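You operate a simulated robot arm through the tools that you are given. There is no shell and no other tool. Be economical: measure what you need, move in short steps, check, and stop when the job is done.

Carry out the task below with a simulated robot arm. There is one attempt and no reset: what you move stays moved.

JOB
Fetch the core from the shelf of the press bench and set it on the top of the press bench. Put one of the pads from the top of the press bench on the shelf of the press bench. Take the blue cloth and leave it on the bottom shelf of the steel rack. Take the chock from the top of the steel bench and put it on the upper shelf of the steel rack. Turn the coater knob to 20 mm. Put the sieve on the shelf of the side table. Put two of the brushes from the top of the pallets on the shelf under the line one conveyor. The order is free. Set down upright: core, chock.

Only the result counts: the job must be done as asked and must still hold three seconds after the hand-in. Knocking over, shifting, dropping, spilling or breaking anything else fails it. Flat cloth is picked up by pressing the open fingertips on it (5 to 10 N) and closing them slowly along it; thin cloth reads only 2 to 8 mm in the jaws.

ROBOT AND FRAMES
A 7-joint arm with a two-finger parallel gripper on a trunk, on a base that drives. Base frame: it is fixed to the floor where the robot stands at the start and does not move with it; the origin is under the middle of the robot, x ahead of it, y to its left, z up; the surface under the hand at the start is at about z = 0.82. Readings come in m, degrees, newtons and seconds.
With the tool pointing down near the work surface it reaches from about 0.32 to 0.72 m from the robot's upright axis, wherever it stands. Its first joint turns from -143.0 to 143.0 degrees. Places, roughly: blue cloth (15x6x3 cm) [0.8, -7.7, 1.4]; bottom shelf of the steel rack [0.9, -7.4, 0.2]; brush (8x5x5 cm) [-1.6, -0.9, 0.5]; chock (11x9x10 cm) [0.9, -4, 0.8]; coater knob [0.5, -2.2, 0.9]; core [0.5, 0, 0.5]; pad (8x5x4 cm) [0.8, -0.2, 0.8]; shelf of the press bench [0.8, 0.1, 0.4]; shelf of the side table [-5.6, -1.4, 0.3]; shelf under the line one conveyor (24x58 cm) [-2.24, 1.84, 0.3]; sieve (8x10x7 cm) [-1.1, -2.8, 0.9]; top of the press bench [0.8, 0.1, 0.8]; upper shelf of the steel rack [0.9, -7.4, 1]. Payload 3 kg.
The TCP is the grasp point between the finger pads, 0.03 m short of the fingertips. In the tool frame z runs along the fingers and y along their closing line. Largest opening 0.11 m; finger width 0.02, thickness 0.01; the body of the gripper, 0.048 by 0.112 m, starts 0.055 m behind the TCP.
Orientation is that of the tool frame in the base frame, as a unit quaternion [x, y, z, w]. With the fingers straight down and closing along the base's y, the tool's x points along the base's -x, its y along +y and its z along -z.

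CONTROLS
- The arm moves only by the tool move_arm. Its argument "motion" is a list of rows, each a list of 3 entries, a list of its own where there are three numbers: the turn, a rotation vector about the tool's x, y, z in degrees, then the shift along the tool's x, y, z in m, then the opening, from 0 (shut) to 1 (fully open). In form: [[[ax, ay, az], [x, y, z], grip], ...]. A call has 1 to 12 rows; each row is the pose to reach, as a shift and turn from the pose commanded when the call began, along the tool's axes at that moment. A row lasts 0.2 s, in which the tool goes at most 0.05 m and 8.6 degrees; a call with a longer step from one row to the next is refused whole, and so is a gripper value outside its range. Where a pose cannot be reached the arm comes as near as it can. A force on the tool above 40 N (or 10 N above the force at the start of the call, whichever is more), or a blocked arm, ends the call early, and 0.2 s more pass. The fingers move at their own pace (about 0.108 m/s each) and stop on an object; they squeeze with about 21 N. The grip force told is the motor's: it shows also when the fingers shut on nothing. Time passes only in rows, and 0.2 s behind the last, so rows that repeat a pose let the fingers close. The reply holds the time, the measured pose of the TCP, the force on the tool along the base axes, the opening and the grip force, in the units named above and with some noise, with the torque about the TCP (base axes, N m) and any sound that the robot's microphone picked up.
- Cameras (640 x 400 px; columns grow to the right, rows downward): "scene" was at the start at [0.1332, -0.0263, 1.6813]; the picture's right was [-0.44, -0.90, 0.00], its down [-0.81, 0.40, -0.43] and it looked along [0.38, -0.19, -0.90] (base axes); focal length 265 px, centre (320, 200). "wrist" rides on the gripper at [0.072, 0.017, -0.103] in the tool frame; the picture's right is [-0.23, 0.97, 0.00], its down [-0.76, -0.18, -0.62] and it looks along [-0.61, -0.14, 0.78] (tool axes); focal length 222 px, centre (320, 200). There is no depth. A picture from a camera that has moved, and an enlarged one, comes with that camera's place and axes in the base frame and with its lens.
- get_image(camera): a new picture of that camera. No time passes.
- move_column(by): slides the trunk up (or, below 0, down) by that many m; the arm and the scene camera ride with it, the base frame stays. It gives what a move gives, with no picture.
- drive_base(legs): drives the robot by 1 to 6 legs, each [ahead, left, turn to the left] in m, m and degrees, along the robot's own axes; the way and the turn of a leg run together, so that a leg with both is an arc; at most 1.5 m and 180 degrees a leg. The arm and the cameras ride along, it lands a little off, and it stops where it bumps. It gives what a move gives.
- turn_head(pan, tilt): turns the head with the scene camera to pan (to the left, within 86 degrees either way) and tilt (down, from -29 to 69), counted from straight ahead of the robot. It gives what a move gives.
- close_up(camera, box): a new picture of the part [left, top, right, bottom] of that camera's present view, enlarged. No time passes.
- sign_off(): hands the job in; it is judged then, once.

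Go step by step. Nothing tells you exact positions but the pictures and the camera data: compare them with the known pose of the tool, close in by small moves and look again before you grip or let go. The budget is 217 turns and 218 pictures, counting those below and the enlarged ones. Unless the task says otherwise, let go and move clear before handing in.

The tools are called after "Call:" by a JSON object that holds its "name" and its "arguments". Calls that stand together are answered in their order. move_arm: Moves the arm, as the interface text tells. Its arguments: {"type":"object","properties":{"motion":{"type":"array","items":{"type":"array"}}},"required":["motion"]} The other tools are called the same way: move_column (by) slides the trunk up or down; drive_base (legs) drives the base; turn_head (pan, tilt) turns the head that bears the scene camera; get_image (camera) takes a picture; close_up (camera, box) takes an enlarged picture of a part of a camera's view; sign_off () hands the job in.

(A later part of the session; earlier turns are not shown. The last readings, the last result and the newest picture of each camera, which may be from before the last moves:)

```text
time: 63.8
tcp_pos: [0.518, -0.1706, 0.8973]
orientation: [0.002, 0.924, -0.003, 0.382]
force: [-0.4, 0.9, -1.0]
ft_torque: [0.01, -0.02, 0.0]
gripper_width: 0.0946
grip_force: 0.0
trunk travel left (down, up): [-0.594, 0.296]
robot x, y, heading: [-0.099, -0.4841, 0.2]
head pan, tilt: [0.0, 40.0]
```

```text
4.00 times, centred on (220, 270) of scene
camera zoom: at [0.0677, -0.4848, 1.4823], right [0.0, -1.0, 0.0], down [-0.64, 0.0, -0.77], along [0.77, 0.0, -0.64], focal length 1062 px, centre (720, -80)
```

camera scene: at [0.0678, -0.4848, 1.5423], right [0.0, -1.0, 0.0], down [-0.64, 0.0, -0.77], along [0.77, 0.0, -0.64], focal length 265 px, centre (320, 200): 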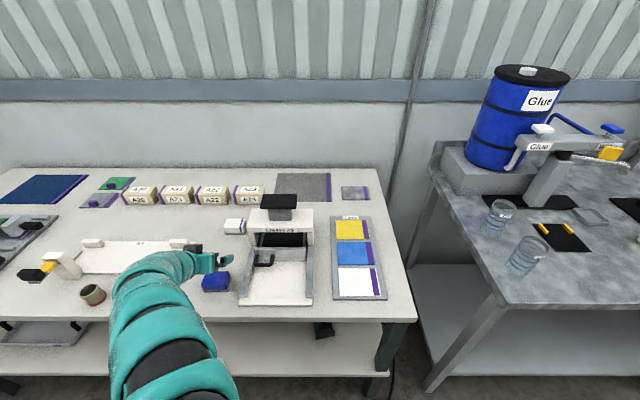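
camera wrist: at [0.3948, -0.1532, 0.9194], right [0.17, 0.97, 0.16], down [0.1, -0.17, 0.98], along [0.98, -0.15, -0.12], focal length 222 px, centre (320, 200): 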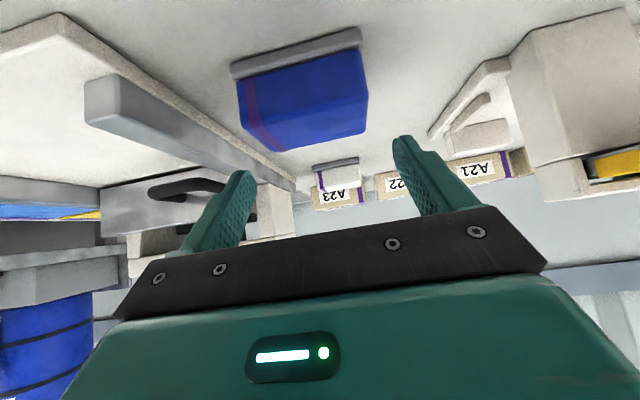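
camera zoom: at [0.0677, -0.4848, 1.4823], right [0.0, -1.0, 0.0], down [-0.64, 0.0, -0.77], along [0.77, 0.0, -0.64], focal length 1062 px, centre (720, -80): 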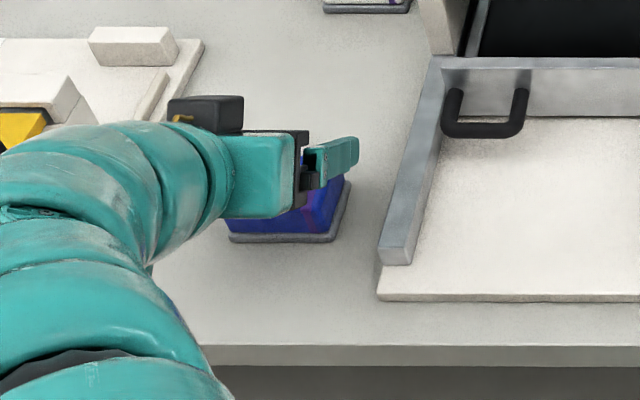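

Clear on both sides. Lower to z 0.86 and close.

Call:
{"name": "move_column", "arguments": {"by": -0.037}}

Call:
{"name": "get_image", "arguments": {"camera": "wrist"}}

Call:
{"name": "move_arm", "arguments": {"motion": [[[0, 0, 0], [0, 0, 0], 0.7], [[0, 0, 0], [0, 0, 0], 0.6], [[0, 0, 0], [0, 0, 0], 0.5], [[0, 0, 0], [0, 0, 0], 0.5], [[0, 0, 0], [0, 0, 0], 0.5]]}}

Call:
{"name": "move_column", "arguments": {"by": 0.02}}

Call:
{"name": "get_image", "arguments": {"camera": "wrist"}}

```text
time: 64.6
tcp_pos: [0.5179, -0.172, 0.8609]
orientation: [0.002, 0.924, -0.003, 0.381]
force: [-0.9, -0.2, -0.5]
ft_torque: [-0.02, 0.0, -0.01]
gripper_width: 0.0944
grip_force: 0.1
trunk travel left (down, up): [-0.557, 0.333]
robot x, y, heading: [-0.0933, -0.4844, 0.3]
head pan, tilt: [0.0, 40.0]
```

```text
185 pictures are left
camera wrist: at [0.3948, -0.1532, 0.8824], right [0.17, 0.97, 0.16], down [0.1, -0.17, 0.98], along [0.98, -0.15, -0.12], focal length 222 px, centre (320, 200)
```

wrist: 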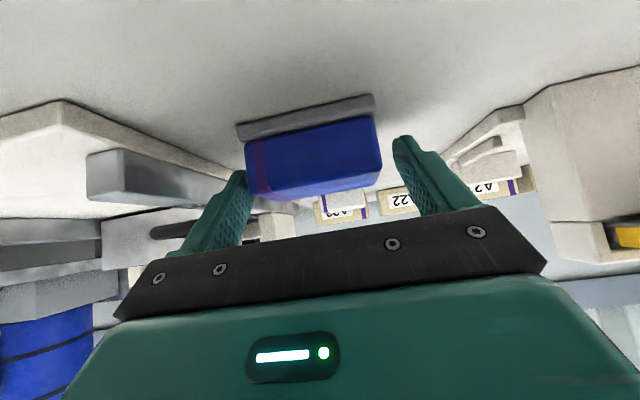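

```text
time: 65.8
tcp_pos: [0.5178, -0.1709, 0.8606]
orientation: [0.002, 0.924, -0.004, 0.381]
force: [-0.4, 0.0, 0.2]
ft_torque: [0.04, -0.02, -0.01]
gripper_width: 0.0707
grip_force: 20.4
trunk travel left (down, up): [-0.557, 0.333]
robot x, y, heading: [-0.0965, -0.4865, 0.1]
head pan, tilt: [0.0, 40.0]
```

```text
time: 66.5
tcp_pos: [0.5182, -0.1717, 0.8808]
orientation: [0.001, 0.924, -0.003, 0.382]
force: [-0.2, 0.2, -1.0]
ft_torque: [0.01, 0.0, -0.03]
gripper_width: 0.0705
grip_force: 20.7
trunk travel left (down, up): [-0.577, 0.313]
robot x, y, heading: [-0.0957, -0.4851, 0.1]
head pan, tilt: [0.0, 40.0]
```

```text
184 pictures are left
camera wrist: at [0.395, -0.1533, 0.9022], right [0.17, 0.97, 0.16], down [0.1, -0.17, 0.98], along [0.98, -0.15, -0.13], focal length 222 px, centre (320, 200)
```

wrist: 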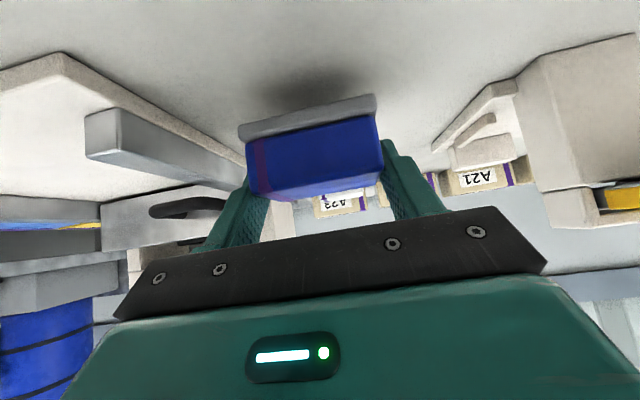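

The pad came up with its base plate. Raise, back out, drop to shelf height and bring it in at about (0.51, -0.08), where the core stood.

Call:
{"name": "move_column", "arguments": {"by": 0.07}}

Call:
{"name": "drive_base", "arguments": {"legs": [[-0.34, 0.08, 0]]}}

Call:
{"name": "move_column", "arguments": {"by": -0.4}}

Call:
{"name": "move_column", "arguments": {"by": -0.09}}

Call:
{"name": "drive_base", "arguments": {"legs": [[0.34, 0, 0]]}}

Call:
{"name": "get_image", "arguments": {"camera": "wrist"}}

```text
time: 67.6
tcp_pos: [0.5183, -0.1711, 0.9498]
orientation: [0.001, 0.924, -0.003, 0.381]
force: [0.5, 0.1, -1.5]
ft_torque: [-0.02, -0.01, 0.0]
gripper_width: 0.0708
grip_force: 20.5
trunk travel left (down, up): [-0.647, 0.243]
robot x, y, heading: [-0.0939, -0.4893, 0.0]
head pan, tilt: [0.0, 40.0]
```

```text
time: 69.8
tcp_pos: [0.175, -0.0932, 0.9505]
orientation: [0.004, 0.924, -0.004, 0.381]
force: [0.2, 1.5, -0.8]
ft_torque: [-0.02, 0.02, 0.01]
gripper_width: 0.0706
grip_force: 20.6
trunk travel left (down, up): [-0.647, 0.243]
robot x, y, heading: [-0.4423, -0.4082, -0.3]
head pan, tilt: [0.0, 40.0]
```

```text
time: 73.7
tcp_pos: [0.176, -0.0935, 0.5503]
orientation: [0.004, 0.924, -0.004, 0.382]
force: [-0.3, 0.1, -0.9]
ft_torque: [0.01, 0.0, 0.0]
gripper_width: 0.0707
grip_force: 21.1
trunk travel left (down, up): [-0.247, 0.643]
robot x, y, heading: [-0.4436, -0.4039, 0.1]
head pan, tilt: [0.0, 40.0]
```

```text
time: 74.9
tcp_pos: [0.1762, -0.0945, 0.4594]
orientation: [0.004, 0.924, -0.004, 0.382]
force: [-0.3, 0.1, -1.3]
ft_torque: [0.02, -0.03, 0.0]
gripper_width: 0.0707
grip_force: 20.8
trunk travel left (down, up): [-0.157, 0.733]
robot x, y, heading: [-0.4404, -0.4056, 0.4]
head pan, tilt: [0.0, 40.0]
```

```text
time: 77.2
tcp_pos: [0.5138, -0.0933, 0.4609]
orientation: [0.003, 0.924, -0.004, 0.382]
force: [0.4, 0.1, -0.7]
ft_torque: [0.01, 0.02, 0.02]
gripper_width: 0.0707
grip_force: 20.8
trunk travel left (down, up): [-0.157, 0.733]
robot x, y, heading: [-0.1019, -0.4052, 0.1]
head pan, tilt: [0.0, 40.0]
```

```text
183 pictures are left
camera wrist: at [0.3903, -0.075, 0.4823], right [0.17, 0.97, 0.16], down [0.1, -0.17, 0.98], along [0.98, -0.15, -0.12], focal length 222 px, centre (320, 200)
```

wrist: 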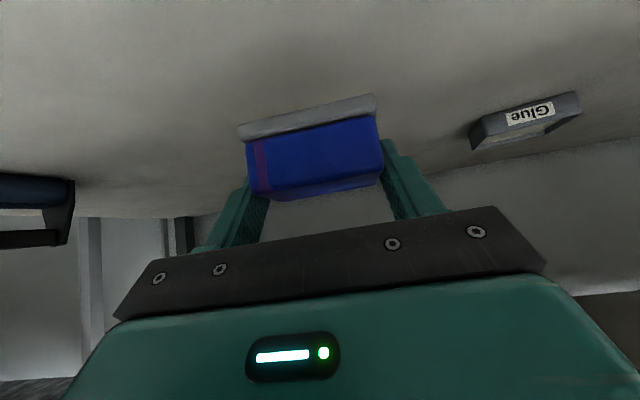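

The spot on the shelf is clear. Lower to contact (expected near z 0.400).

Call:
{"name": "move_column", "arguments": {"by": -0.055}}

Call:
{"name": "move_column", "arguments": {"by": -0.004}}

Call:
{"name": "move_column", "arguments": {"by": -0.003}}

```text
time: 78.1
tcp_pos: [0.5125, -0.0934, 0.4059]
orientation: [0.003, 0.924, -0.004, 0.381]
force: [0.2, -0.7, -0.8]
ft_torque: [-0.03, 0.05, 0.0]
gripper_width: 0.0705
grip_force: 21.0
trunk travel left (down, up): [-0.102, 0.788]
robot x, y, heading: [-0.0987, -0.4045, 0.2]
head pan, tilt: [0.0, 40.0]
```

```text
time: 78.6
tcp_pos: [0.5134, -0.0945, 0.401]
orientation: [0.003, 0.924, -0.003, 0.382]
force: [0.3, -0.5, 0.3]
ft_torque: [-0.02, 0.03, 0.0]
gripper_width: 0.0705
grip_force: 21.0
trunk travel left (down, up): [-0.098, 0.792]
robot x, y, heading: [-0.1003, -0.4059, -0.3]
head pan, tilt: [0.0, 40.0]
```

```text
time: 79.2
tcp_pos: [0.5137, -0.0932, 0.3998]
orientation: [0.003, 0.924, -0.003, 0.383]
force: [-0.3, -1.5, 14.0]
ft_torque: [0.2, 0.2, -0.03]
gripper_width: 0.0707
grip_force: 21.0
trunk travel left (down, up): [-0.095, 0.795]
robot x, y, heading: [-0.1011, -0.4055, 0.1]
head pan, tilt: [0.0, 40.0]
```

Contact made. Release, raise 7 cm, and back out to look.

Call:
{"name": "move_arm", "arguments": {"motion": [[[0, 0, 0], [0, 0, 0], 0.75], [[0, 0, 0], [0, 0, 0], 0.9], [[0, 0, 0], [0, 0, 0], 0.9]]}}

Call:
{"name": "move_column", "arguments": {"by": 0.08}}

Call:
{"name": "drive_base", "arguments": {"legs": [[-0.34, 0, 0]]}}

Call:
{"name": "turn_head", "arguments": {"pan": 0, "tilt": 25}}

Call:
{"name": "get_image", "arguments": {"camera": "scene"}}

Call:
{"name": "turn_head", "arguments": {"pan": -86, "tilt": 20}}

Call:
{"name": "get_image", "arguments": {"camera": "scene"}}

```text
time: 80.0
tcp_pos: [0.5141, -0.0933, 0.398]
orientation: [0.002, 0.924, -0.003, 0.382]
force: [-0.1, -0.4, -1.6]
ft_torque: [0.01, 0.01, 0.02]
gripper_width: 0.0988
grip_force: 0.1
trunk travel left (down, up): [-0.095, 0.795]
robot x, y, heading: [-0.0994, -0.4054, -0.3]
head pan, tilt: [0.0, 40.0]
```

```text
time: 81.1
tcp_pos: [0.5135, -0.0928, 0.478]
orientation: [0.003, 0.924, -0.003, 0.382]
force: [1.0, -0.7, -0.6]
ft_torque: [-0.02, 0.0, -0.02]
gripper_width: 0.0991
grip_force: 0.1
trunk travel left (down, up): [-0.175, 0.715]
robot x, y, heading: [-0.0993, -0.402, -0.0]
head pan, tilt: [0.0, 40.0]
```

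```text
time: 83.4
tcp_pos: [0.1618, -0.0897, 0.4789]
orientation: [0.001, 0.924, -0.003, 0.382]
force: [0.1, -0.7, 0.1]
ft_torque: [-0.02, -0.02, 0.0]
gripper_width: 0.099
grip_force: 0.0
trunk travel left (down, up): [-0.175, 0.715]
robot x, y, heading: [-0.448, -0.4047, 0.7]
head pan, tilt: [0.0, 40.0]
```

```text
time: 84.2
tcp_pos: [0.162, -0.0897, 0.478]
orientation: [0.0, 0.924, -0.002, 0.382]
force: [-0.8, -0.8, -0.4]
ft_torque: [-0.01, 0.01, 0.02]
gripper_width: 0.099
grip_force: 0.0
trunk travel left (down, up): [-0.175, 0.715]
robot x, y, heading: [-0.4539, -0.4029, 0.5]
head pan, tilt: [0.0, 25.0]
```

```text
182 pictures are left
camera scene: at [-0.2795, -0.4056, 1.0865], right [0.01, -1.0, 0.0], down [-0.42, 0.0, -0.91], along [0.91, 0.01, -0.42], focal length 265 px, centre (320, 200)
```

scene: 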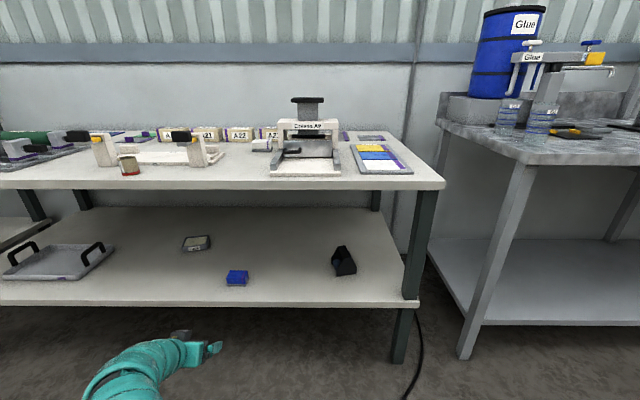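

```text
time: 85.8
tcp_pos: [0.1623, -0.0906, 0.4779]
orientation: [0.0, 0.924, -0.002, 0.382]
force: [0.1, -0.7, -0.5]
ft_torque: [-0.01, 0.01, 0.01]
gripper_width: 0.099
grip_force: 0.1
trunk travel left (down, up): [-0.175, 0.715]
robot x, y, heading: [-0.4507, -0.4092, 0.5]
head pan, tilt: [-85.9, 20.0]
```

```text
181 pictures are left
camera scene: at [-0.3642, -0.4991, 1.0947], right [-1.0, -0.08, 0.0], down [-0.03, 0.34, -0.94], along [0.07, -0.94, -0.34], focal length 265 px, centre (320, 200)
```

scene: 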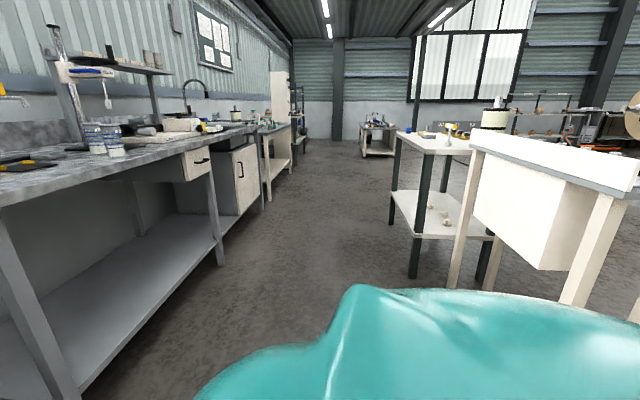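

The pad rests on the shelf and the aisle runs toward -y with benches on the +x side. I'll turn the tool down again and tuck the arm before travelling.

Call:
{"name": "move_arm", "arguments": {"motion": [[[0, 7.5, 0], [0.012, -0.033, -0.023], 0.5], [[0, 15, 0], [0.024, -0.067, -0.047], 0.3], [[0, 22.5, 0], [0.036, -0.1, -0.07], 0.3], [[0, 30, 0], [0.047, -0.133, -0.094], 0.3], [[0, 37.5, 0], [0.059, -0.167, -0.117], 0.3], [[0, 45, 0], [0.071, -0.2, -0.141], 0.3], [[0, 45, 0], [0.071, -0.2, -0.141], 0.3]]}}

Call:
{"name": "move_column", "arguments": {"by": 0.4}}

Call:
{"name": "move_column", "arguments": {"by": 0.27}}

Call:
{"name": "get_image", "arguments": {"camera": "scene"}}

```text
time: 87.4
tcp_pos: [0.1198, -0.2004, 0.5539]
orientation: [0.001, 1.0, -0.003, -0.003]
force: [0.3, 0.2, -0.4]
ft_torque: [0.0, 0.0, 0.0]
gripper_width: 0.0331
grip_force: 0.1
out of reach, approached as far as the arm can: row 1, 2, 3, 4, 5, 6, 7
trunk travel left (down, up): [-0.175, 0.715]
robot x, y, heading: [-0.4481, -0.4079, 0.6]
head pan, tilt: [-85.9, 20.0]
```

```text
time: 91.2
tcp_pos: [0.1186, -0.1991, 0.9539]
orientation: [0.001, 1.0, -0.003, -0.002]
force: [0.5, -0.6, 0.7]
ft_torque: [0.02, 0.0, 0.0]
gripper_width: 0.0331
grip_force: 0.2
trunk travel left (down, up): [-0.575, 0.315]
robot x, y, heading: [-0.4501, -0.408, 0.4]
head pan, tilt: [-85.9, 20.0]
```

```text
time: 93.9
tcp_pos: [0.1197, -0.1986, 1.2232]
orientation: [0.001, 1.0, -0.003, -0.001]
force: [-0.3, 1.1, -0.9]
ft_torque: [0.0, -0.03, 0.01]
gripper_width: 0.0327
grip_force: 0.0
trunk travel left (down, up): [-0.845, 0.045]
robot x, y, heading: [-0.4452, -0.4086, 0.4]
head pan, tilt: [-85.9, 20.0]
```

```text
180 pictures are left
camera scene: at [-0.3642, -0.4991, 1.7646], right [-1.0, -0.08, 0.0], down [-0.03, 0.34, -0.94], along [0.07, -0.94, -0.34], focal length 265 px, centre (320, 200)
```

scene: 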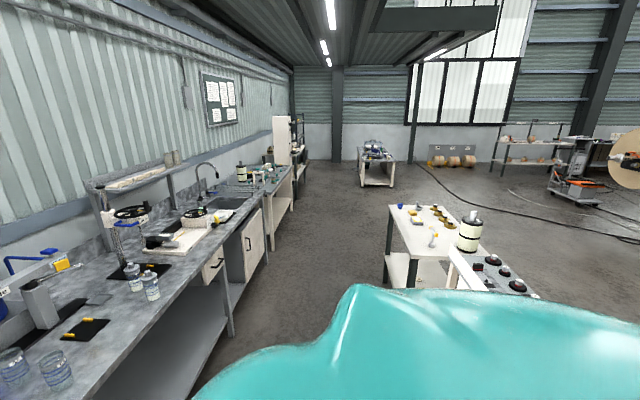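

I'll zoom along the grey bench to find the coater and its knob, and on the small tables to the right.

Call:
{"name": "close_up", "arguments": {"camera": "scene", "box": [90, 140, 310, 280]}}

Call:
{"name": "close_up", "arguments": {"camera": "scene", "box": [340, 130, 560, 290]}}

```text
2.86 times, centred on (200, 210) of scene
camera zoom: at [-0.3642, -0.4991, 1.7646], right [-1.0, -0.08, 0.0], down [-0.03, 0.34, -0.94], along [0.07, -0.94, -0.34], focal length 758 px, centre (663, 171)
```

zoom: 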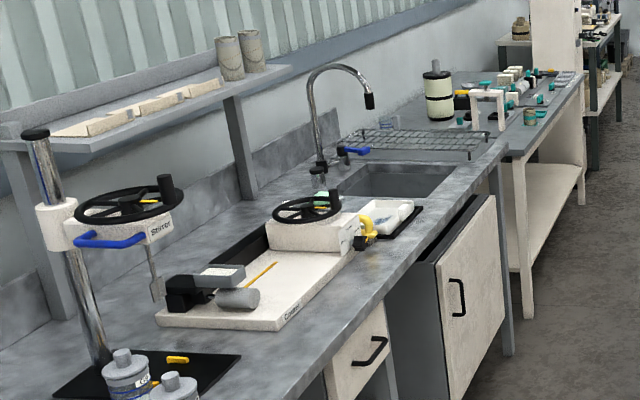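

```text
2.50 times, centred on (450, 210) of scene
camera zoom: at [-0.3642, -0.4991, 1.7646], right [-1.0, -0.08, 0.0], down [-0.03, 0.34, -0.94], along [0.07, -0.94, -0.34], focal length 664 px, centre (-5, 175)
```

zoom: 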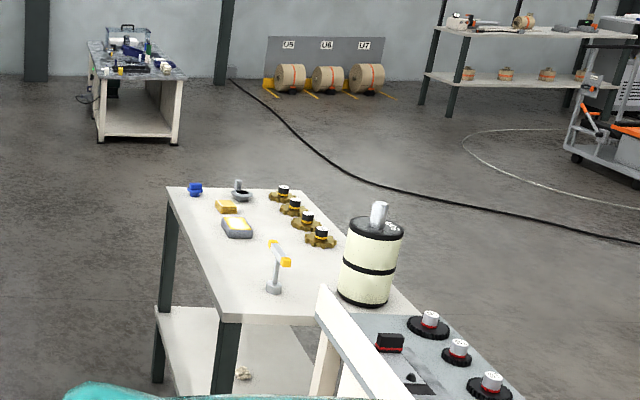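

The coater is the white machine with the black wheel on the grey bench; a yellow knob is on its front end at about (0.55, -2.25, 0.9). I'll strafe right along the aisle, facing the benches.

Call:
{"name": "drive_base", "arguments": {"legs": [[0.08, -0.9, 0], [0, -0.9, 0]]}}

Call:
{"name": "turn_head", "arguments": {"pan": 0, "tilt": 40}}

Call:
{"name": "get_image", "arguments": {"camera": "scene"}}

Call:
{"name": "get_image", "arguments": {"camera": "wrist"}}

```text
time: 102.9
tcp_pos: [0.2334, -1.9625, 1.2234]
orientation: [-0.007, 1.0, -0.004, -0.002]
force: [0.2, -0.3, 0.7]
ft_torque: [0.02, 0.0, 0.01]
gripper_width: 0.0327
grip_force: 0.1
trunk travel left (down, up): [-0.845, 0.045]
robot x, y, heading: [-0.3335, -2.1803, 0.9]
head pan, tilt: [-85.9, 20.0]
```

```text
time: 104.5
tcp_pos: [0.2336, -1.9618, 1.2235]
orientation: [-0.007, 1.0, -0.004, -0.002]
force: [0.6, 0.2, 0.8]
ft_torque: [-0.01, -0.01, 0.0]
gripper_width: 0.033
grip_force: 0.0
trunk travel left (down, up): [-0.845, 0.045]
robot x, y, heading: [-0.3334, -2.1794, 1.1]
head pan, tilt: [0.0, 40.0]
```

```text
177 pictures are left
camera scene: at [-0.1701, -2.1745, 1.7333], right [0.02, -1.0, 0.0], down [-0.64, -0.01, -0.77], along [0.77, 0.02, -0.64], focal length 265 px, centre (320, 200)
```

scene: 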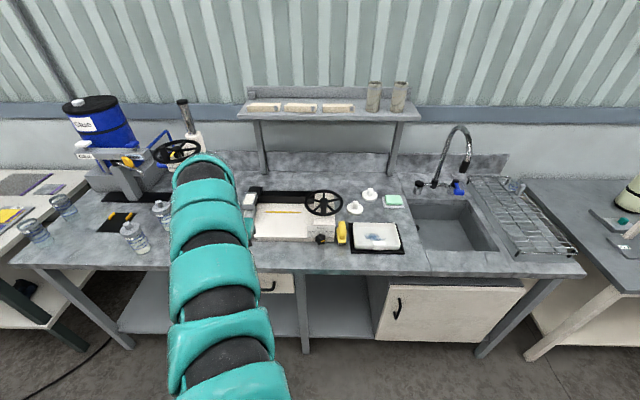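

```text
176 pictures are left
camera wrist: at [0.1615, -1.9455, 1.3266], right [0.21, 0.98, -0.01], down [0.77, -0.16, 0.62], along [0.61, -0.14, -0.78], focal length 222 px, centre (320, 200)
```

wrist: 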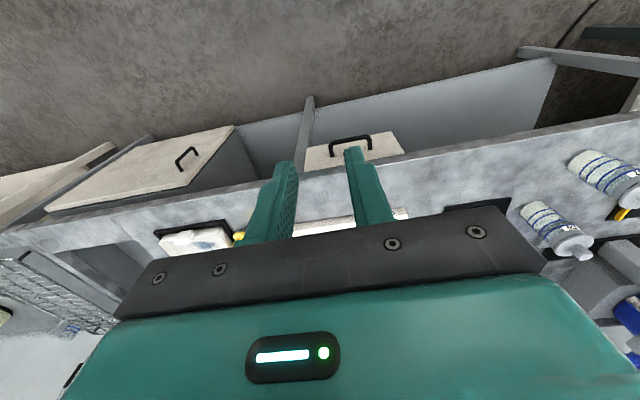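

Call:
{"name": "close_up", "arguments": {"camera": "scene", "box": [235, 175, 415, 275]}}

Call:
{"name": "close_up", "arguments": {"camera": "scene", "box": [300, 210, 360, 255]}}

```text
3.56 times, centred on (325, 225) of scene
camera zoom: at [-0.1701, -2.1745, 1.7333], right [0.02, -1.0, 0.0], down [-0.64, -0.01, -0.77], along [0.77, 0.02, -0.64], focal length 944 px, centre (302, 111)
```

zoom: 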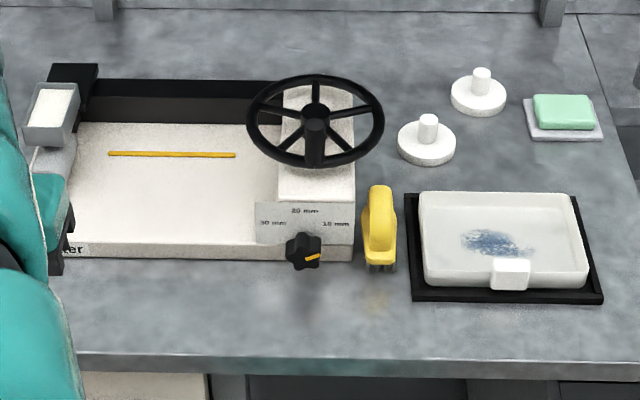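

```text
8.89 times, centred on (330, 232) of scene
camera zoom: at [-0.1701, -2.1745, 1.7333], right [0.02, -1.0, 0.0], down [-0.64, -0.01, -0.77], along [0.77, 0.02, -0.64], focal length 2360 px, centre (231, -89)
```

zoom: 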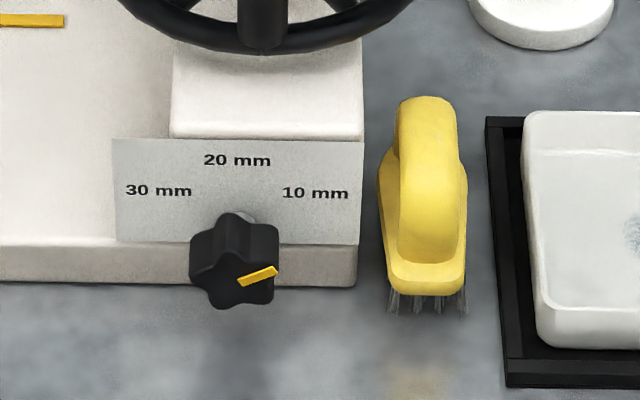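

The black star knob faces the aisle; its yellow mark points at 10 mm and must go about 60° counter-clockwise to 20 mm. I'll test whether the tool can point horizontally forward from here.

Call:
{"name": "move_arm", "arguments": {"motion": [[[0, -8.5, 0], [0, 0, 0], 0.3], [[0, -17, 0], [0, 0, 0], 0.3], [[0, -25.5, 0], [0, 0, 0], 0.3], [[0, -34, 0], [0, 0, 0], 0.3], [[0, -42.5, 0], [0, 0, 0], 0.3], [[0, -51, 0], [0, 0, 0], 0.3], [[0, -59.5, 0], [0, 0, 0], 0.3], [[0, -68, 0], [0, 0, 0], 0.3], [[0, -76.5, 0], [0, 0, 0], 0.3], [[0, -85, 0], [0, 0, 0], 0.3], [[0, -90, 0], [0, 0, 0], 0.3]]}}

Call:
{"name": "get_image", "arguments": {"camera": "scene"}}

Call:
{"name": "get_image", "arguments": {"camera": "wrist"}}

```text
time: 106.9
tcp_pos: [0.2302, -1.9622, 1.2252]
orientation: [-0.008, 0.708, 0.003, 0.707]
force: [-0.5, -0.1, 0.4]
ft_torque: [0.0, 0.04, -0.01]
gripper_width: 0.0329
grip_force: 0.0
out of reach, approached as far as the arm can: row 1, 2, 3, 4, 5, 6, 7
trunk travel left (down, up): [-0.845, 0.045]
robot x, y, heading: [-0.3299, -2.1793, 1.4]
head pan, tilt: [0.0, 40.0]
```

```text
173 pictures are left
camera scene: at [-0.1709, -2.1739, 1.7334], right [0.02, -1.0, 0.0], down [-0.64, -0.01, -0.77], along [0.77, 0.02, -0.64], focal length 265 px, centre (320, 200)
```

scene: 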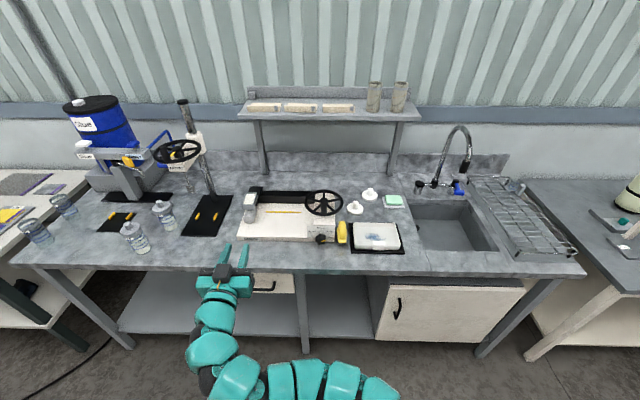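

```text
172 pictures are left
camera wrist: at [0.1283, -1.9472, 1.1522], right [-0.02, 0.98, 0.22], down [-0.62, -0.18, 0.76], along [0.79, -0.12, 0.61], focal length 222 px, centre (320, 200)
```

wrist: 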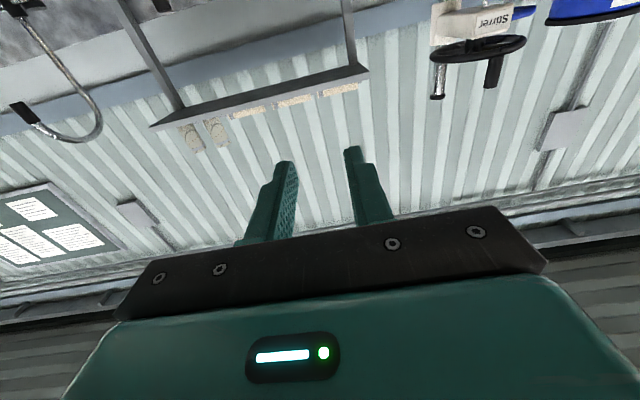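

The tool can point horizontally forward. I'll lower the trunk to knob height, which also gives a second view of the knob for triangulation.

Call:
{"name": "move_column", "arguments": {"by": -0.3}}

Call:
{"name": "get_image", "arguments": {"camera": "scene"}}

Call:
{"name": "close_up", "arguments": {"camera": "scene", "box": [290, 160, 370, 220]}}

```text
time: 109.9
tcp_pos: [0.2336, -1.9635, 0.9242]
orientation: [-0.008, 0.709, 0.002, 0.705]
force: [-0.3, 0.9, 0.3]
ft_torque: [-0.01, 0.01, 0.0]
gripper_width: 0.0331
grip_force: 0.1
trunk travel left (down, up): [-0.545, 0.345]
robot x, y, heading: [-0.3332, -2.1784, 1.1]
head pan, tilt: [0.0, 40.0]
```

```text
171 pictures are left
camera scene: at [-0.1702, -2.1745, 1.4333], right [0.02, -1.0, 0.0], down [-0.64, -0.01, -0.77], along [0.77, 0.02, -0.64], focal length 265 px, centre (320, 200)
```

scene: 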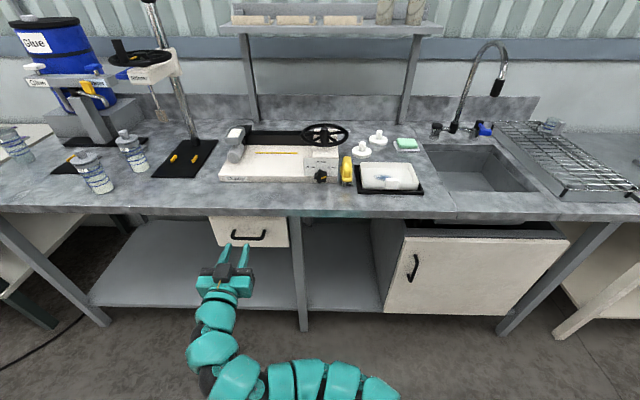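

```text
6.67 times, centred on (330, 190) of scene
camera zoom: at [-0.1702, -2.1745, 1.4333], right [0.02, -1.0, 0.0], down [-0.64, -0.01, -0.77], along [0.77, 0.02, -0.64], focal length 1770 px, centre (253, 267)
```

zoom: 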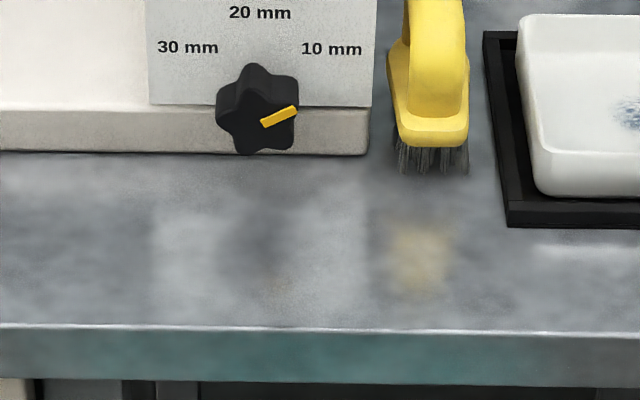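

Call:
{"name": "close_up", "arguments": {"camera": "scene", "box": [312, 166, 344, 186]}}

```text
16.00 times, centred on (328, 176) of scene
camera zoom: at [-0.1702, -2.1745, 1.4333], right [0.02, -1.0, 0.0], down [-0.64, -0.01, -0.77], along [0.77, 0.02, -0.64], focal length 4247 px, centre (192, 584)
```

zoom: 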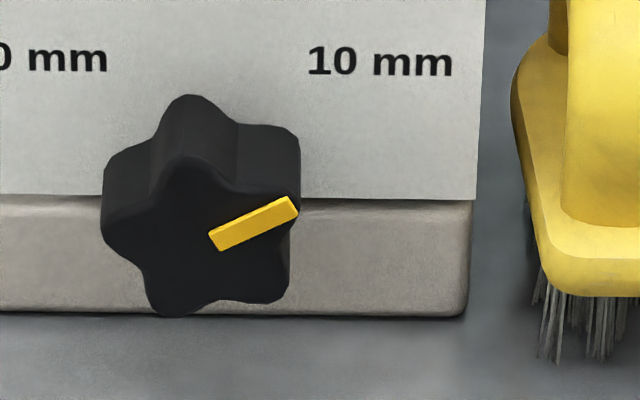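

The knob is a 5-lobed star centred near (0.525, -2.160, 0.945), about 38 mm across; the bench top is only 4 cm below it. I'll come in 45° from above with the closing line rolled to match a lobe pair, then turn about the knob's axis. First set that orientation in free space.

Call:
{"name": "move_arm", "arguments": {"motion": [[[-1.95, 5.3, 4.94], [0, 0, 0], 0.6], [[-3.9, 10.6, 9.88], [0, 0, 0], 0.6], [[-5.85, 15.9, 14.8], [0, 0, 0], 0.6], [[-7.8, 21.2, 19.75], [0, 0, 0], 0.6], [[-9.75, 26.5, 24.7], [0, 0, 0], 0.6], [[-11.7, 31.8, 29.6], [0, 0, 0], 0.6], [[-13.65, 37.1, 34.6], [0, 0, 0], 0.6], [[-15.6, 42.4, 39.5], [0, 0, 0], 0.6], [[-15.6, 42.4, 39.5], [0, 0, 0], 0.6]]}}

Call:
{"name": "move_column", "arguments": {"by": 0.12}}

Call:
{"name": "get_image", "arguments": {"camera": "scene"}}

```text
time: 111.9
tcp_pos: [0.2328, -1.9628, 0.9249]
orientation: [0.135, 0.865, 0.325, 0.359]
force: [-0.4, 0.3, 0.2]
ft_torque: [-0.01, -0.04, 0.02]
gripper_width: 0.0658
grip_force: 0.1
trunk travel left (down, up): [-0.545, 0.345]
robot x, y, heading: [-0.3321, -2.1811, 1.2]
head pan, tilt: [0.0, 40.0]
```

```text
time: 113.4
tcp_pos: [0.233, -1.9641, 1.0441]
orientation: [0.134, 0.865, 0.324, 0.36]
force: [1.0, -0.1, -0.4]
ft_torque: [0.02, 0.01, -0.04]
gripper_width: 0.066
grip_force: 0.0
trunk travel left (down, up): [-0.665, 0.225]
robot x, y, heading: [-0.3328, -2.1771, 1.1]
head pan, tilt: [0.0, 40.0]
```

```text
168 pictures are left
camera scene: at [-0.1701, -2.1745, 1.5532], right [0.02, -1.0, 0.0], down [-0.64, -0.01, -0.77], along [0.77, 0.02, -0.64], focal length 265 px, centre (320, 200)
```

scene: 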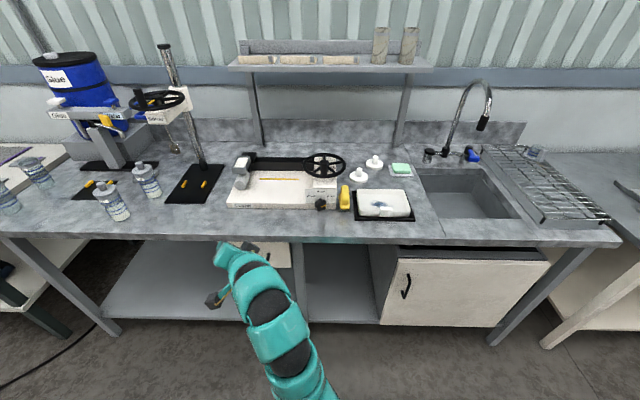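

Orientation reached. Drive so the hand stands off 8 cm from the knob along its approach, still a bit high.

Call:
{"name": "drive_base", "arguments": {"legs": [[0, -0.233, 0], [0.236, 0, 0]]}}

Call:
{"name": "get_image", "arguments": {"camera": "wrist"}}

Call:
{"name": "get_image", "arguments": {"camera": "scene"}}

```text
time: 116.5
tcp_pos: [0.476, -2.1956, 1.0435]
orientation: [0.135, 0.865, 0.323, 0.359]
force: [0.5, 0.3, 0.3]
ft_torque: [0.03, -0.04, 0.01]
gripper_width: 0.0661
grip_force: 0.2
trunk travel left (down, up): [-0.665, 0.225]
robot x, y, heading: [-0.0926, -2.4055, 1.0]
head pan, tilt: [0.0, 40.0]
```

```text
167 pictures are left
camera wrist: at [0.3522, -2.1959, 1.0712], right [0.16, 0.63, 0.76], down [0.1, -0.78, 0.62], along [0.98, -0.03, -0.19], focal length 222 px, centre (320, 200)
```

wrist: 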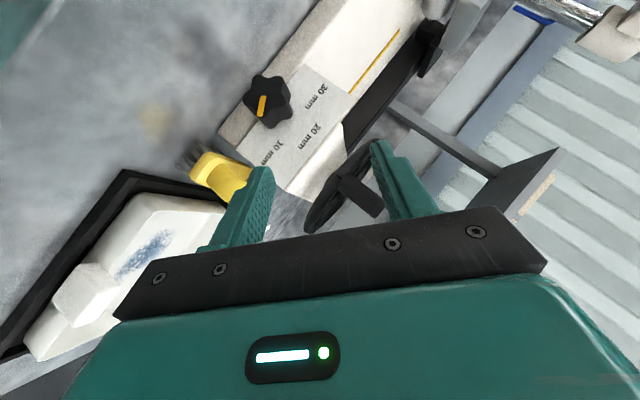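

```text
166 pictures are left
camera scene: at [0.073, -2.4047, 1.5531], right [0.02, -1.0, 0.0], down [-0.64, -0.01, -0.77], along [0.77, 0.02, -0.64], focal length 265 px, centre (320, 200)
```

scene: 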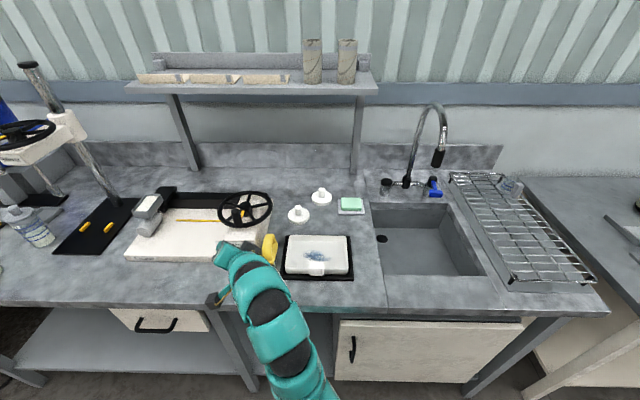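

Call:
{"name": "close_up", "arguments": {"camera": "wrist", "box": [210, 50, 370, 150]}}

```text
4.00 times, centred on (290, 100) of wrist
camera zoom: at [0.3522, -2.1959, 1.0712], right [0.16, 0.63, 0.76], down [0.1, -0.78, 0.62], along [0.98, -0.03, -0.19], focal length 888 px, centre (440, 600)
```

zoom: 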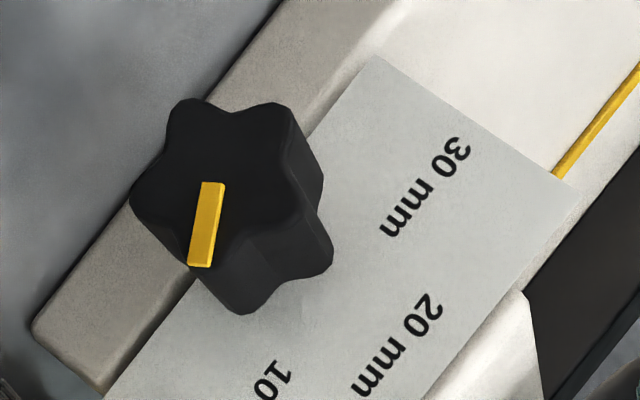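

Wrist view confirms the knob centre at (0.525, -2.160, 0.943). Lower the column, then advance 7.7 cm along the tool with open fingers.

Call:
{"name": "move_column", "arguments": {"by": -0.056}}

Call:
{"name": "move_arm", "arguments": {"motion": [[[0, 0, 0], [0.005, -0.0025, 0.02], 0.6], [[0, 0, 0], [0.005, -0.0025, 0.04], 0.6], [[0, 0, 0], [0.005, -0.0025, 0.05], 0.6]]}}

Call:
{"name": "get_image", "arguments": {"camera": "wrist"}}

```text
time: 117.5
tcp_pos: [0.4746, -2.1946, 0.9868]
orientation: [0.136, 0.865, 0.323, 0.36]
force: [0.0, 0.3, 0.3]
ft_torque: [0.03, 0.0, 0.07]
gripper_width: 0.0662
grip_force: 0.0
trunk travel left (down, up): [-0.609, 0.281]
robot x, y, heading: [-0.0946, -2.4063, 1.2]
head pan, tilt: [0.0, 40.0]
```

```text
time: 118.3
tcp_pos: [0.5074, -2.1732, 0.9577]
orientation: [0.135, 0.865, 0.324, 0.36]
force: [0.8, 1.3, -0.8]
ft_torque: [0.0, 0.01, 0.01]
gripper_width: 0.0659
grip_force: 0.0
trunk travel left (down, up): [-0.609, 0.281]
robot x, y, heading: [-0.09, -2.4078, 1.3]
head pan, tilt: [0.0, 40.0]
```

```text
164 pictures are left
camera wrist: at [0.3832, -2.173, 0.9848], right [0.16, 0.63, 0.76], down [0.09, -0.78, 0.62], along [0.98, -0.03, -0.19], focal length 222 px, centre (320, 200)
```

wrist: 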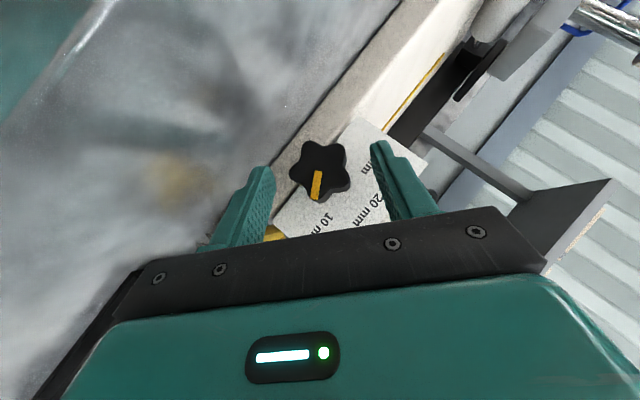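

Fingers straddle the knob. Advance the remaining 2.6 cm and close.

Call:
{"name": "move_arm", "arguments": {"motion": [[[0, 0, 0], [0, 0, 0.014], 0.6], [[0, 0, 0], [0, 0, 0.026], 0.6], [[0, 0, 0], [0, 0, 0.026], 0.45], [[0, 0, 0], [0, 0, 0.026], 0.3], [[0, 0, 0], [0, 0, 0.026], 0.15], [[0, 0, 0], [0, 0, 0.026], 0.15]]}}

Call:
{"name": "get_image", "arguments": {"camera": "wrist"}}

Call:
{"name": "get_image", "arguments": {"camera": "scene"}}

```text
time: 119.7
tcp_pos: [0.5239, -2.1599, 0.9414]
orientation: [0.135, 0.866, 0.322, 0.359]
force: [-8.5, -6.0, -11.8]
ft_torque: [0.03, -0.53, 0.26]
gripper_width: 0.0388
grip_force: 44.9
trunk travel left (down, up): [-0.609, 0.281]
robot x, y, heading: [-0.0928, -2.4068, 1.3]
head pan, tilt: [0.0, 40.0]
```

```text
163 pictures are left
camera wrist: at [0.4008, -2.161, 0.9695], right [0.16, 0.63, 0.76], down [0.1, -0.78, 0.62], along [0.98, -0.03, -0.19], focal length 222 px, centre (320, 200)
```

wrist: 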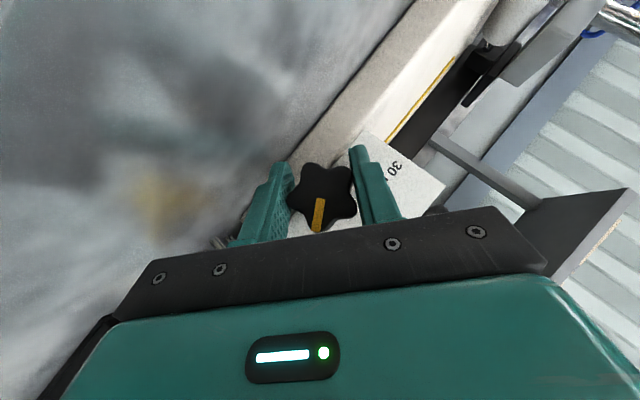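

```text
162 pictures are left
camera scene: at [0.0718, -2.405, 1.4971], right [0.02, -1.0, 0.0], down [-0.64, -0.01, -0.77], along [0.77, 0.02, -0.64], focal length 265 px, centre (320, 200)
```

scene: 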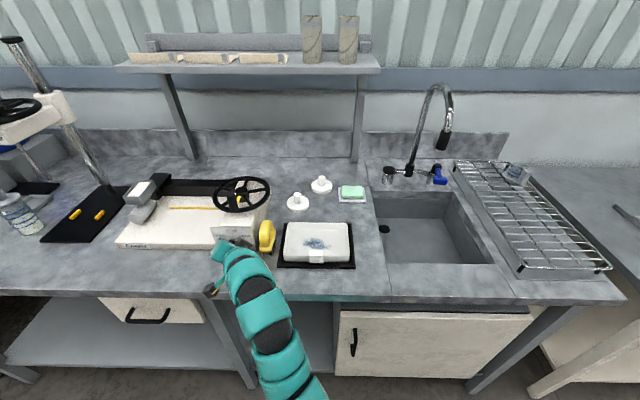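

Gripped. Turn about the knob's axis by the first 30° counter-clockwise and check.

Call:
{"name": "move_arm", "arguments": {"motion": [[[5.3, 0, -5.33], [0, 0, 0], 0.15], [[10.6, 0, -10.65], [0, 0, 0], 0.15], [[15.9, 0, -16], [0, 0, 0], 0.15], [[21.2, 0, -21.3], [0, 0, 0], 0.15]]}}

Call:
{"name": "get_image", "arguments": {"camera": "wrist"}}

```text
time: 120.5
tcp_pos: [0.5248, -2.1614, 0.9417]
orientation: [0.069, 0.911, 0.159, 0.375]
force: [-6.7, -7.0, -4.1]
ft_torque: [-0.01, -0.93, 0.42]
gripper_width: 0.0387
grip_force: 45.4
trunk travel left (down, up): [-0.609, 0.281]
robot x, y, heading: [-0.09, -2.4088, 1.2]
head pan, tilt: [0.0, 40.0]
stopped in row 3: the force on the tool passed its limit at 43 N (the readings are from after the stop); the commanded pose is now the measured one
```

```text
161 pictures are left
camera wrist: at [0.401, -2.1526, 0.9686], right [0.17, 0.86, 0.48], down [0.1, -0.5, 0.86], along [0.98, -0.1, -0.17], focal length 222 px, centre (320, 200)
```

wrist: 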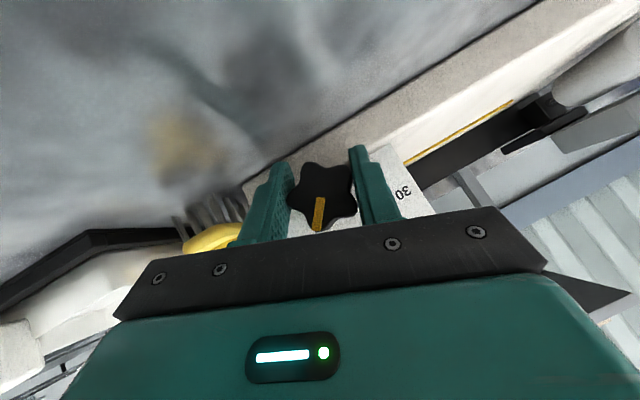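

The knob turns with the hand (about 20° so far); a brief force spike stopped it. Continue more slowly.

Call:
{"name": "move_arm", "arguments": {"motion": [[[2.1, 0, -2.1], [0, 0, 0], 0.15], [[4.2, 0, -4.2], [0, 0, 0], 0.15], [[6.3, 0, -6.3], [0, 0, 0], 0.15], [[8.4, 0, -8.4], [0, 0, 0], 0.15], [[10.6, 0, -10.6], [0, 0, 0], 0.15], [[12.7, 0, -12.7], [0, 0, 0], 0.15], [[14.8, 0, -14.8], [0, 0, 0], 0.15]]}}

Call:
{"name": "get_image", "arguments": {"camera": "wrist"}}

```text
time: 122.1
tcp_pos: [0.5245, -2.164, 0.9418]
orientation: [0.0, 0.924, -0.008, 0.382]
force: [-12.0, -25.5, -1.5]
ft_torque: [0.08, 0.51, 0.26]
gripper_width: 0.0389
grip_force: 44.9
trunk travel left (down, up): [-0.609, 0.281]
robot x, y, heading: [-0.0895, -2.4104, 1.2]
head pan, tilt: [0.0, 40.0]
```

```text
160 pictures are left
camera wrist: at [0.4011, -2.1451, 0.964], right [0.17, 0.97, 0.15], down [0.1, -0.16, 0.98], along [0.98, -0.15, -0.12], focal length 222 px, centre (320, 200)
```

wrist: 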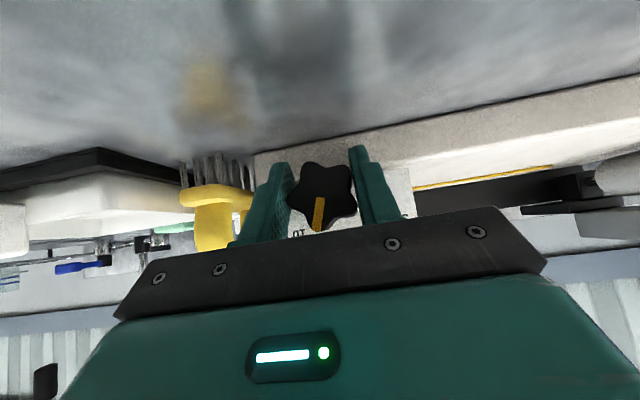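

Pointer is now about 17° short of straight up. Turn the last 18° with a small sideways relief.

Call:
{"name": "move_arm", "arguments": {"motion": [[[2.1, 0, -2.1], [0, -0.002, 0], 0.15], [[4.2, 0, -4.2], [0, -0.002, 0], 0.15], [[6.3, 0, -6.3], [0, -0.002, 0], 0.15], [[8.4, 0, -8.4], [0, -0.002, 0], 0.15], [[10.6, 0, -10.6], [0, -0.002, 0], 0.15], [[12.4, 0, -12.4], [0, -0.002, 0], 0.15], [[12.4, 0, -12.4], [0, -0.002, 0], 0.15]]}}

Call:
{"name": "get_image", "arguments": {"camera": "wrist"}}

```text
time: 123.7
tcp_pos: [0.5245, -2.164, 0.9433]
orientation: [-0.06, 0.913, -0.148, 0.377]
force: [-2.9, -17.6, 3.7]
ft_torque: [0.07, 0.55, 0.17]
gripper_width: 0.0387
grip_force: 45.4
trunk travel left (down, up): [-0.609, 0.281]
robot x, y, heading: [-0.0933, -2.4114, 1.1]
head pan, tilt: [0.0, 40.0]
```

```text
159 pictures are left
camera wrist: at [0.401, -2.1408, 0.9584], right [0.17, 0.97, -0.15], down [0.1, 0.14, 0.99], along [0.98, -0.18, -0.07], focal length 222 px, centre (320, 200)
```

wrist: 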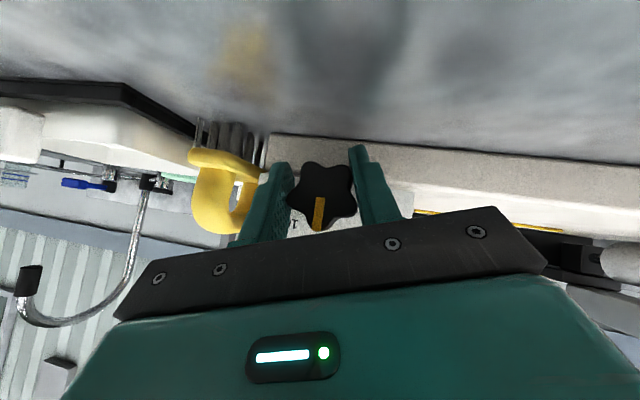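

The pointer reads straight up, at 20 mm. Open just enough and back away along the tool, then verify.

Call:
{"name": "move_arm", "arguments": {"motion": [[[0, 0, 0], [0, 0, 0], 0.47], [[0, 0, 0], [0, 0, 0], 0.47], [[0, 0, 0], [0, 0, -0.02], 0.47], [[0, 0, 0], [0, 0, -0.05], 0.47], [[0, 0, 0], [0, 0, -0.09], 0.47], [[0, 0, 0], [0, 0, -0.13], 0.47]]}}

Call:
{"name": "get_image", "arguments": {"camera": "wrist"}}

Call:
{"name": "drive_base", "arguments": {"legs": [[-0.25, 0, 0]]}}

Call:
{"name": "get_image", "arguments": {"camera": "scene"}}

```text
time: 125.1
tcp_pos: [0.4322, -2.1353, 1.0295]
orientation: [-0.059, 0.912, -0.148, 0.377]
force: [-0.8, 0.4, 1.0]
ft_torque: [0.02, 0.0, 0.0]
gripper_width: 0.0518
grip_force: 0.1
trunk travel left (down, up): [-0.609, 0.281]
robot x, y, heading: [-0.0879, -2.4099, 1.4]
head pan, tilt: [0.0, 40.0]
```

```text
158 pictures are left
camera wrist: at [0.3089, -2.1107, 1.0456], right [0.16, 0.97, -0.15], down [0.1, 0.14, 0.99], along [0.98, -0.18, -0.08], focal length 222 px, centre (320, 200)
```

wrist: 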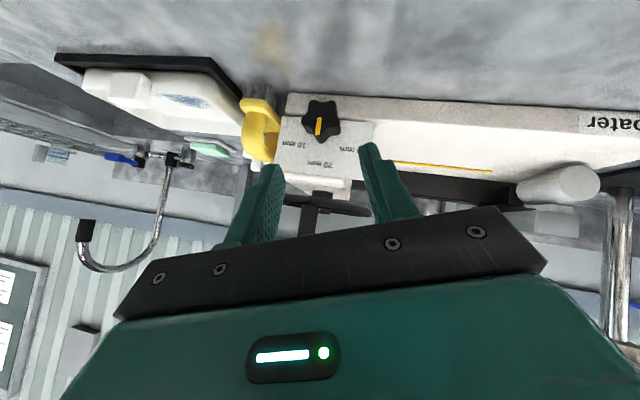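

```text
time: 126.9
tcp_pos: [0.1805, -2.1408, 1.029]
orientation: [-0.058, 0.913, -0.149, 0.376]
force: [0.5, 0.2, -0.2]
ft_torque: [0.05, 0.03, 0.0]
gripper_width: 0.0516
grip_force: 0.1
trunk travel left (down, up): [-0.609, 0.281]
robot x, y, heading: [-0.3403, -2.4135, 1.2]
head pan, tilt: [0.0, 40.0]
```

```text
157 pictures are left
camera scene: at [-0.1817, -2.4099, 1.4974], right [0.02, -1.0, 0.0], down [-0.64, -0.01, -0.77], along [0.77, 0.01, -0.64], focal length 265 px, centre (320, 200)
```

scene: 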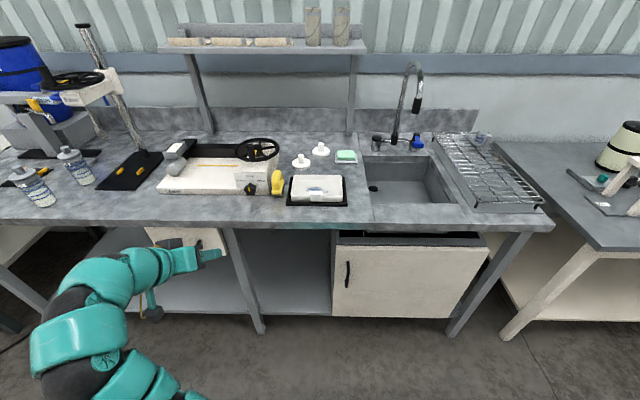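

Call:
{"name": "close_up", "arguments": {"camera": "scene", "box": [225, 165, 305, 215]}}

Call:
{"name": "turn_head", "arguments": {"pan": -60, "tilt": 25}}

Call:
{"name": "get_image", "arguments": {"camera": "scene"}}

```text
8.00 times, centred on (265, 190) of scene
camera zoom: at [-0.1817, -2.4099, 1.4974], right [0.02, -1.0, 0.0], down [-0.64, -0.01, -0.77], along [0.77, 0.01, -0.64], focal length 2124 px, centre (760, 280)
```

zoom: 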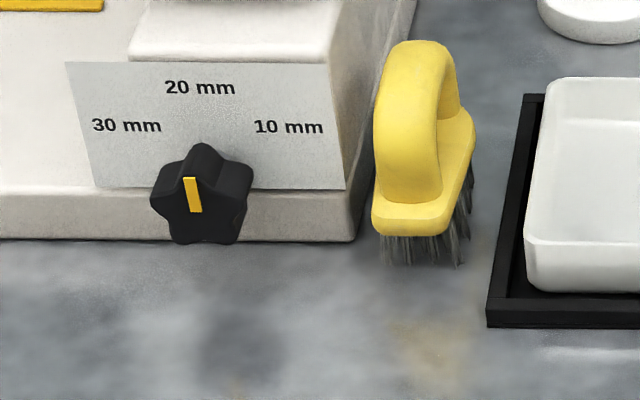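

```text
time: 128.2
tcp_pos: [0.1809, -2.1412, 1.0283]
orientation: [-0.059, 0.913, -0.149, 0.376]
force: [0.0, 0.1, -0.4]
ft_torque: [0.0, -0.01, 0.01]
gripper_width: 0.0517
grip_force: 0.1
trunk travel left (down, up): [-0.609, 0.281]
robot x, y, heading: [-0.3421, -2.414, 1.0]
head pan, tilt: [-60.0, 25.0]
```

```text
155 pictures are left
camera scene: at [-0.2182, -2.4903, 1.5206], right [-0.86, -0.52, 0.0], down [-0.22, 0.36, -0.91], along [0.47, -0.78, -0.42], focal length 265 px, centre (320, 200)
```

scene: 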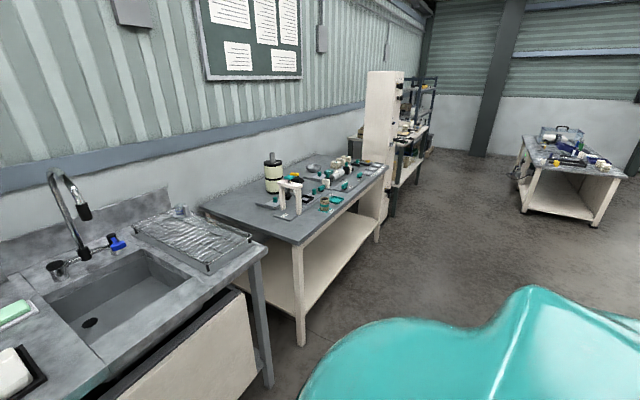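

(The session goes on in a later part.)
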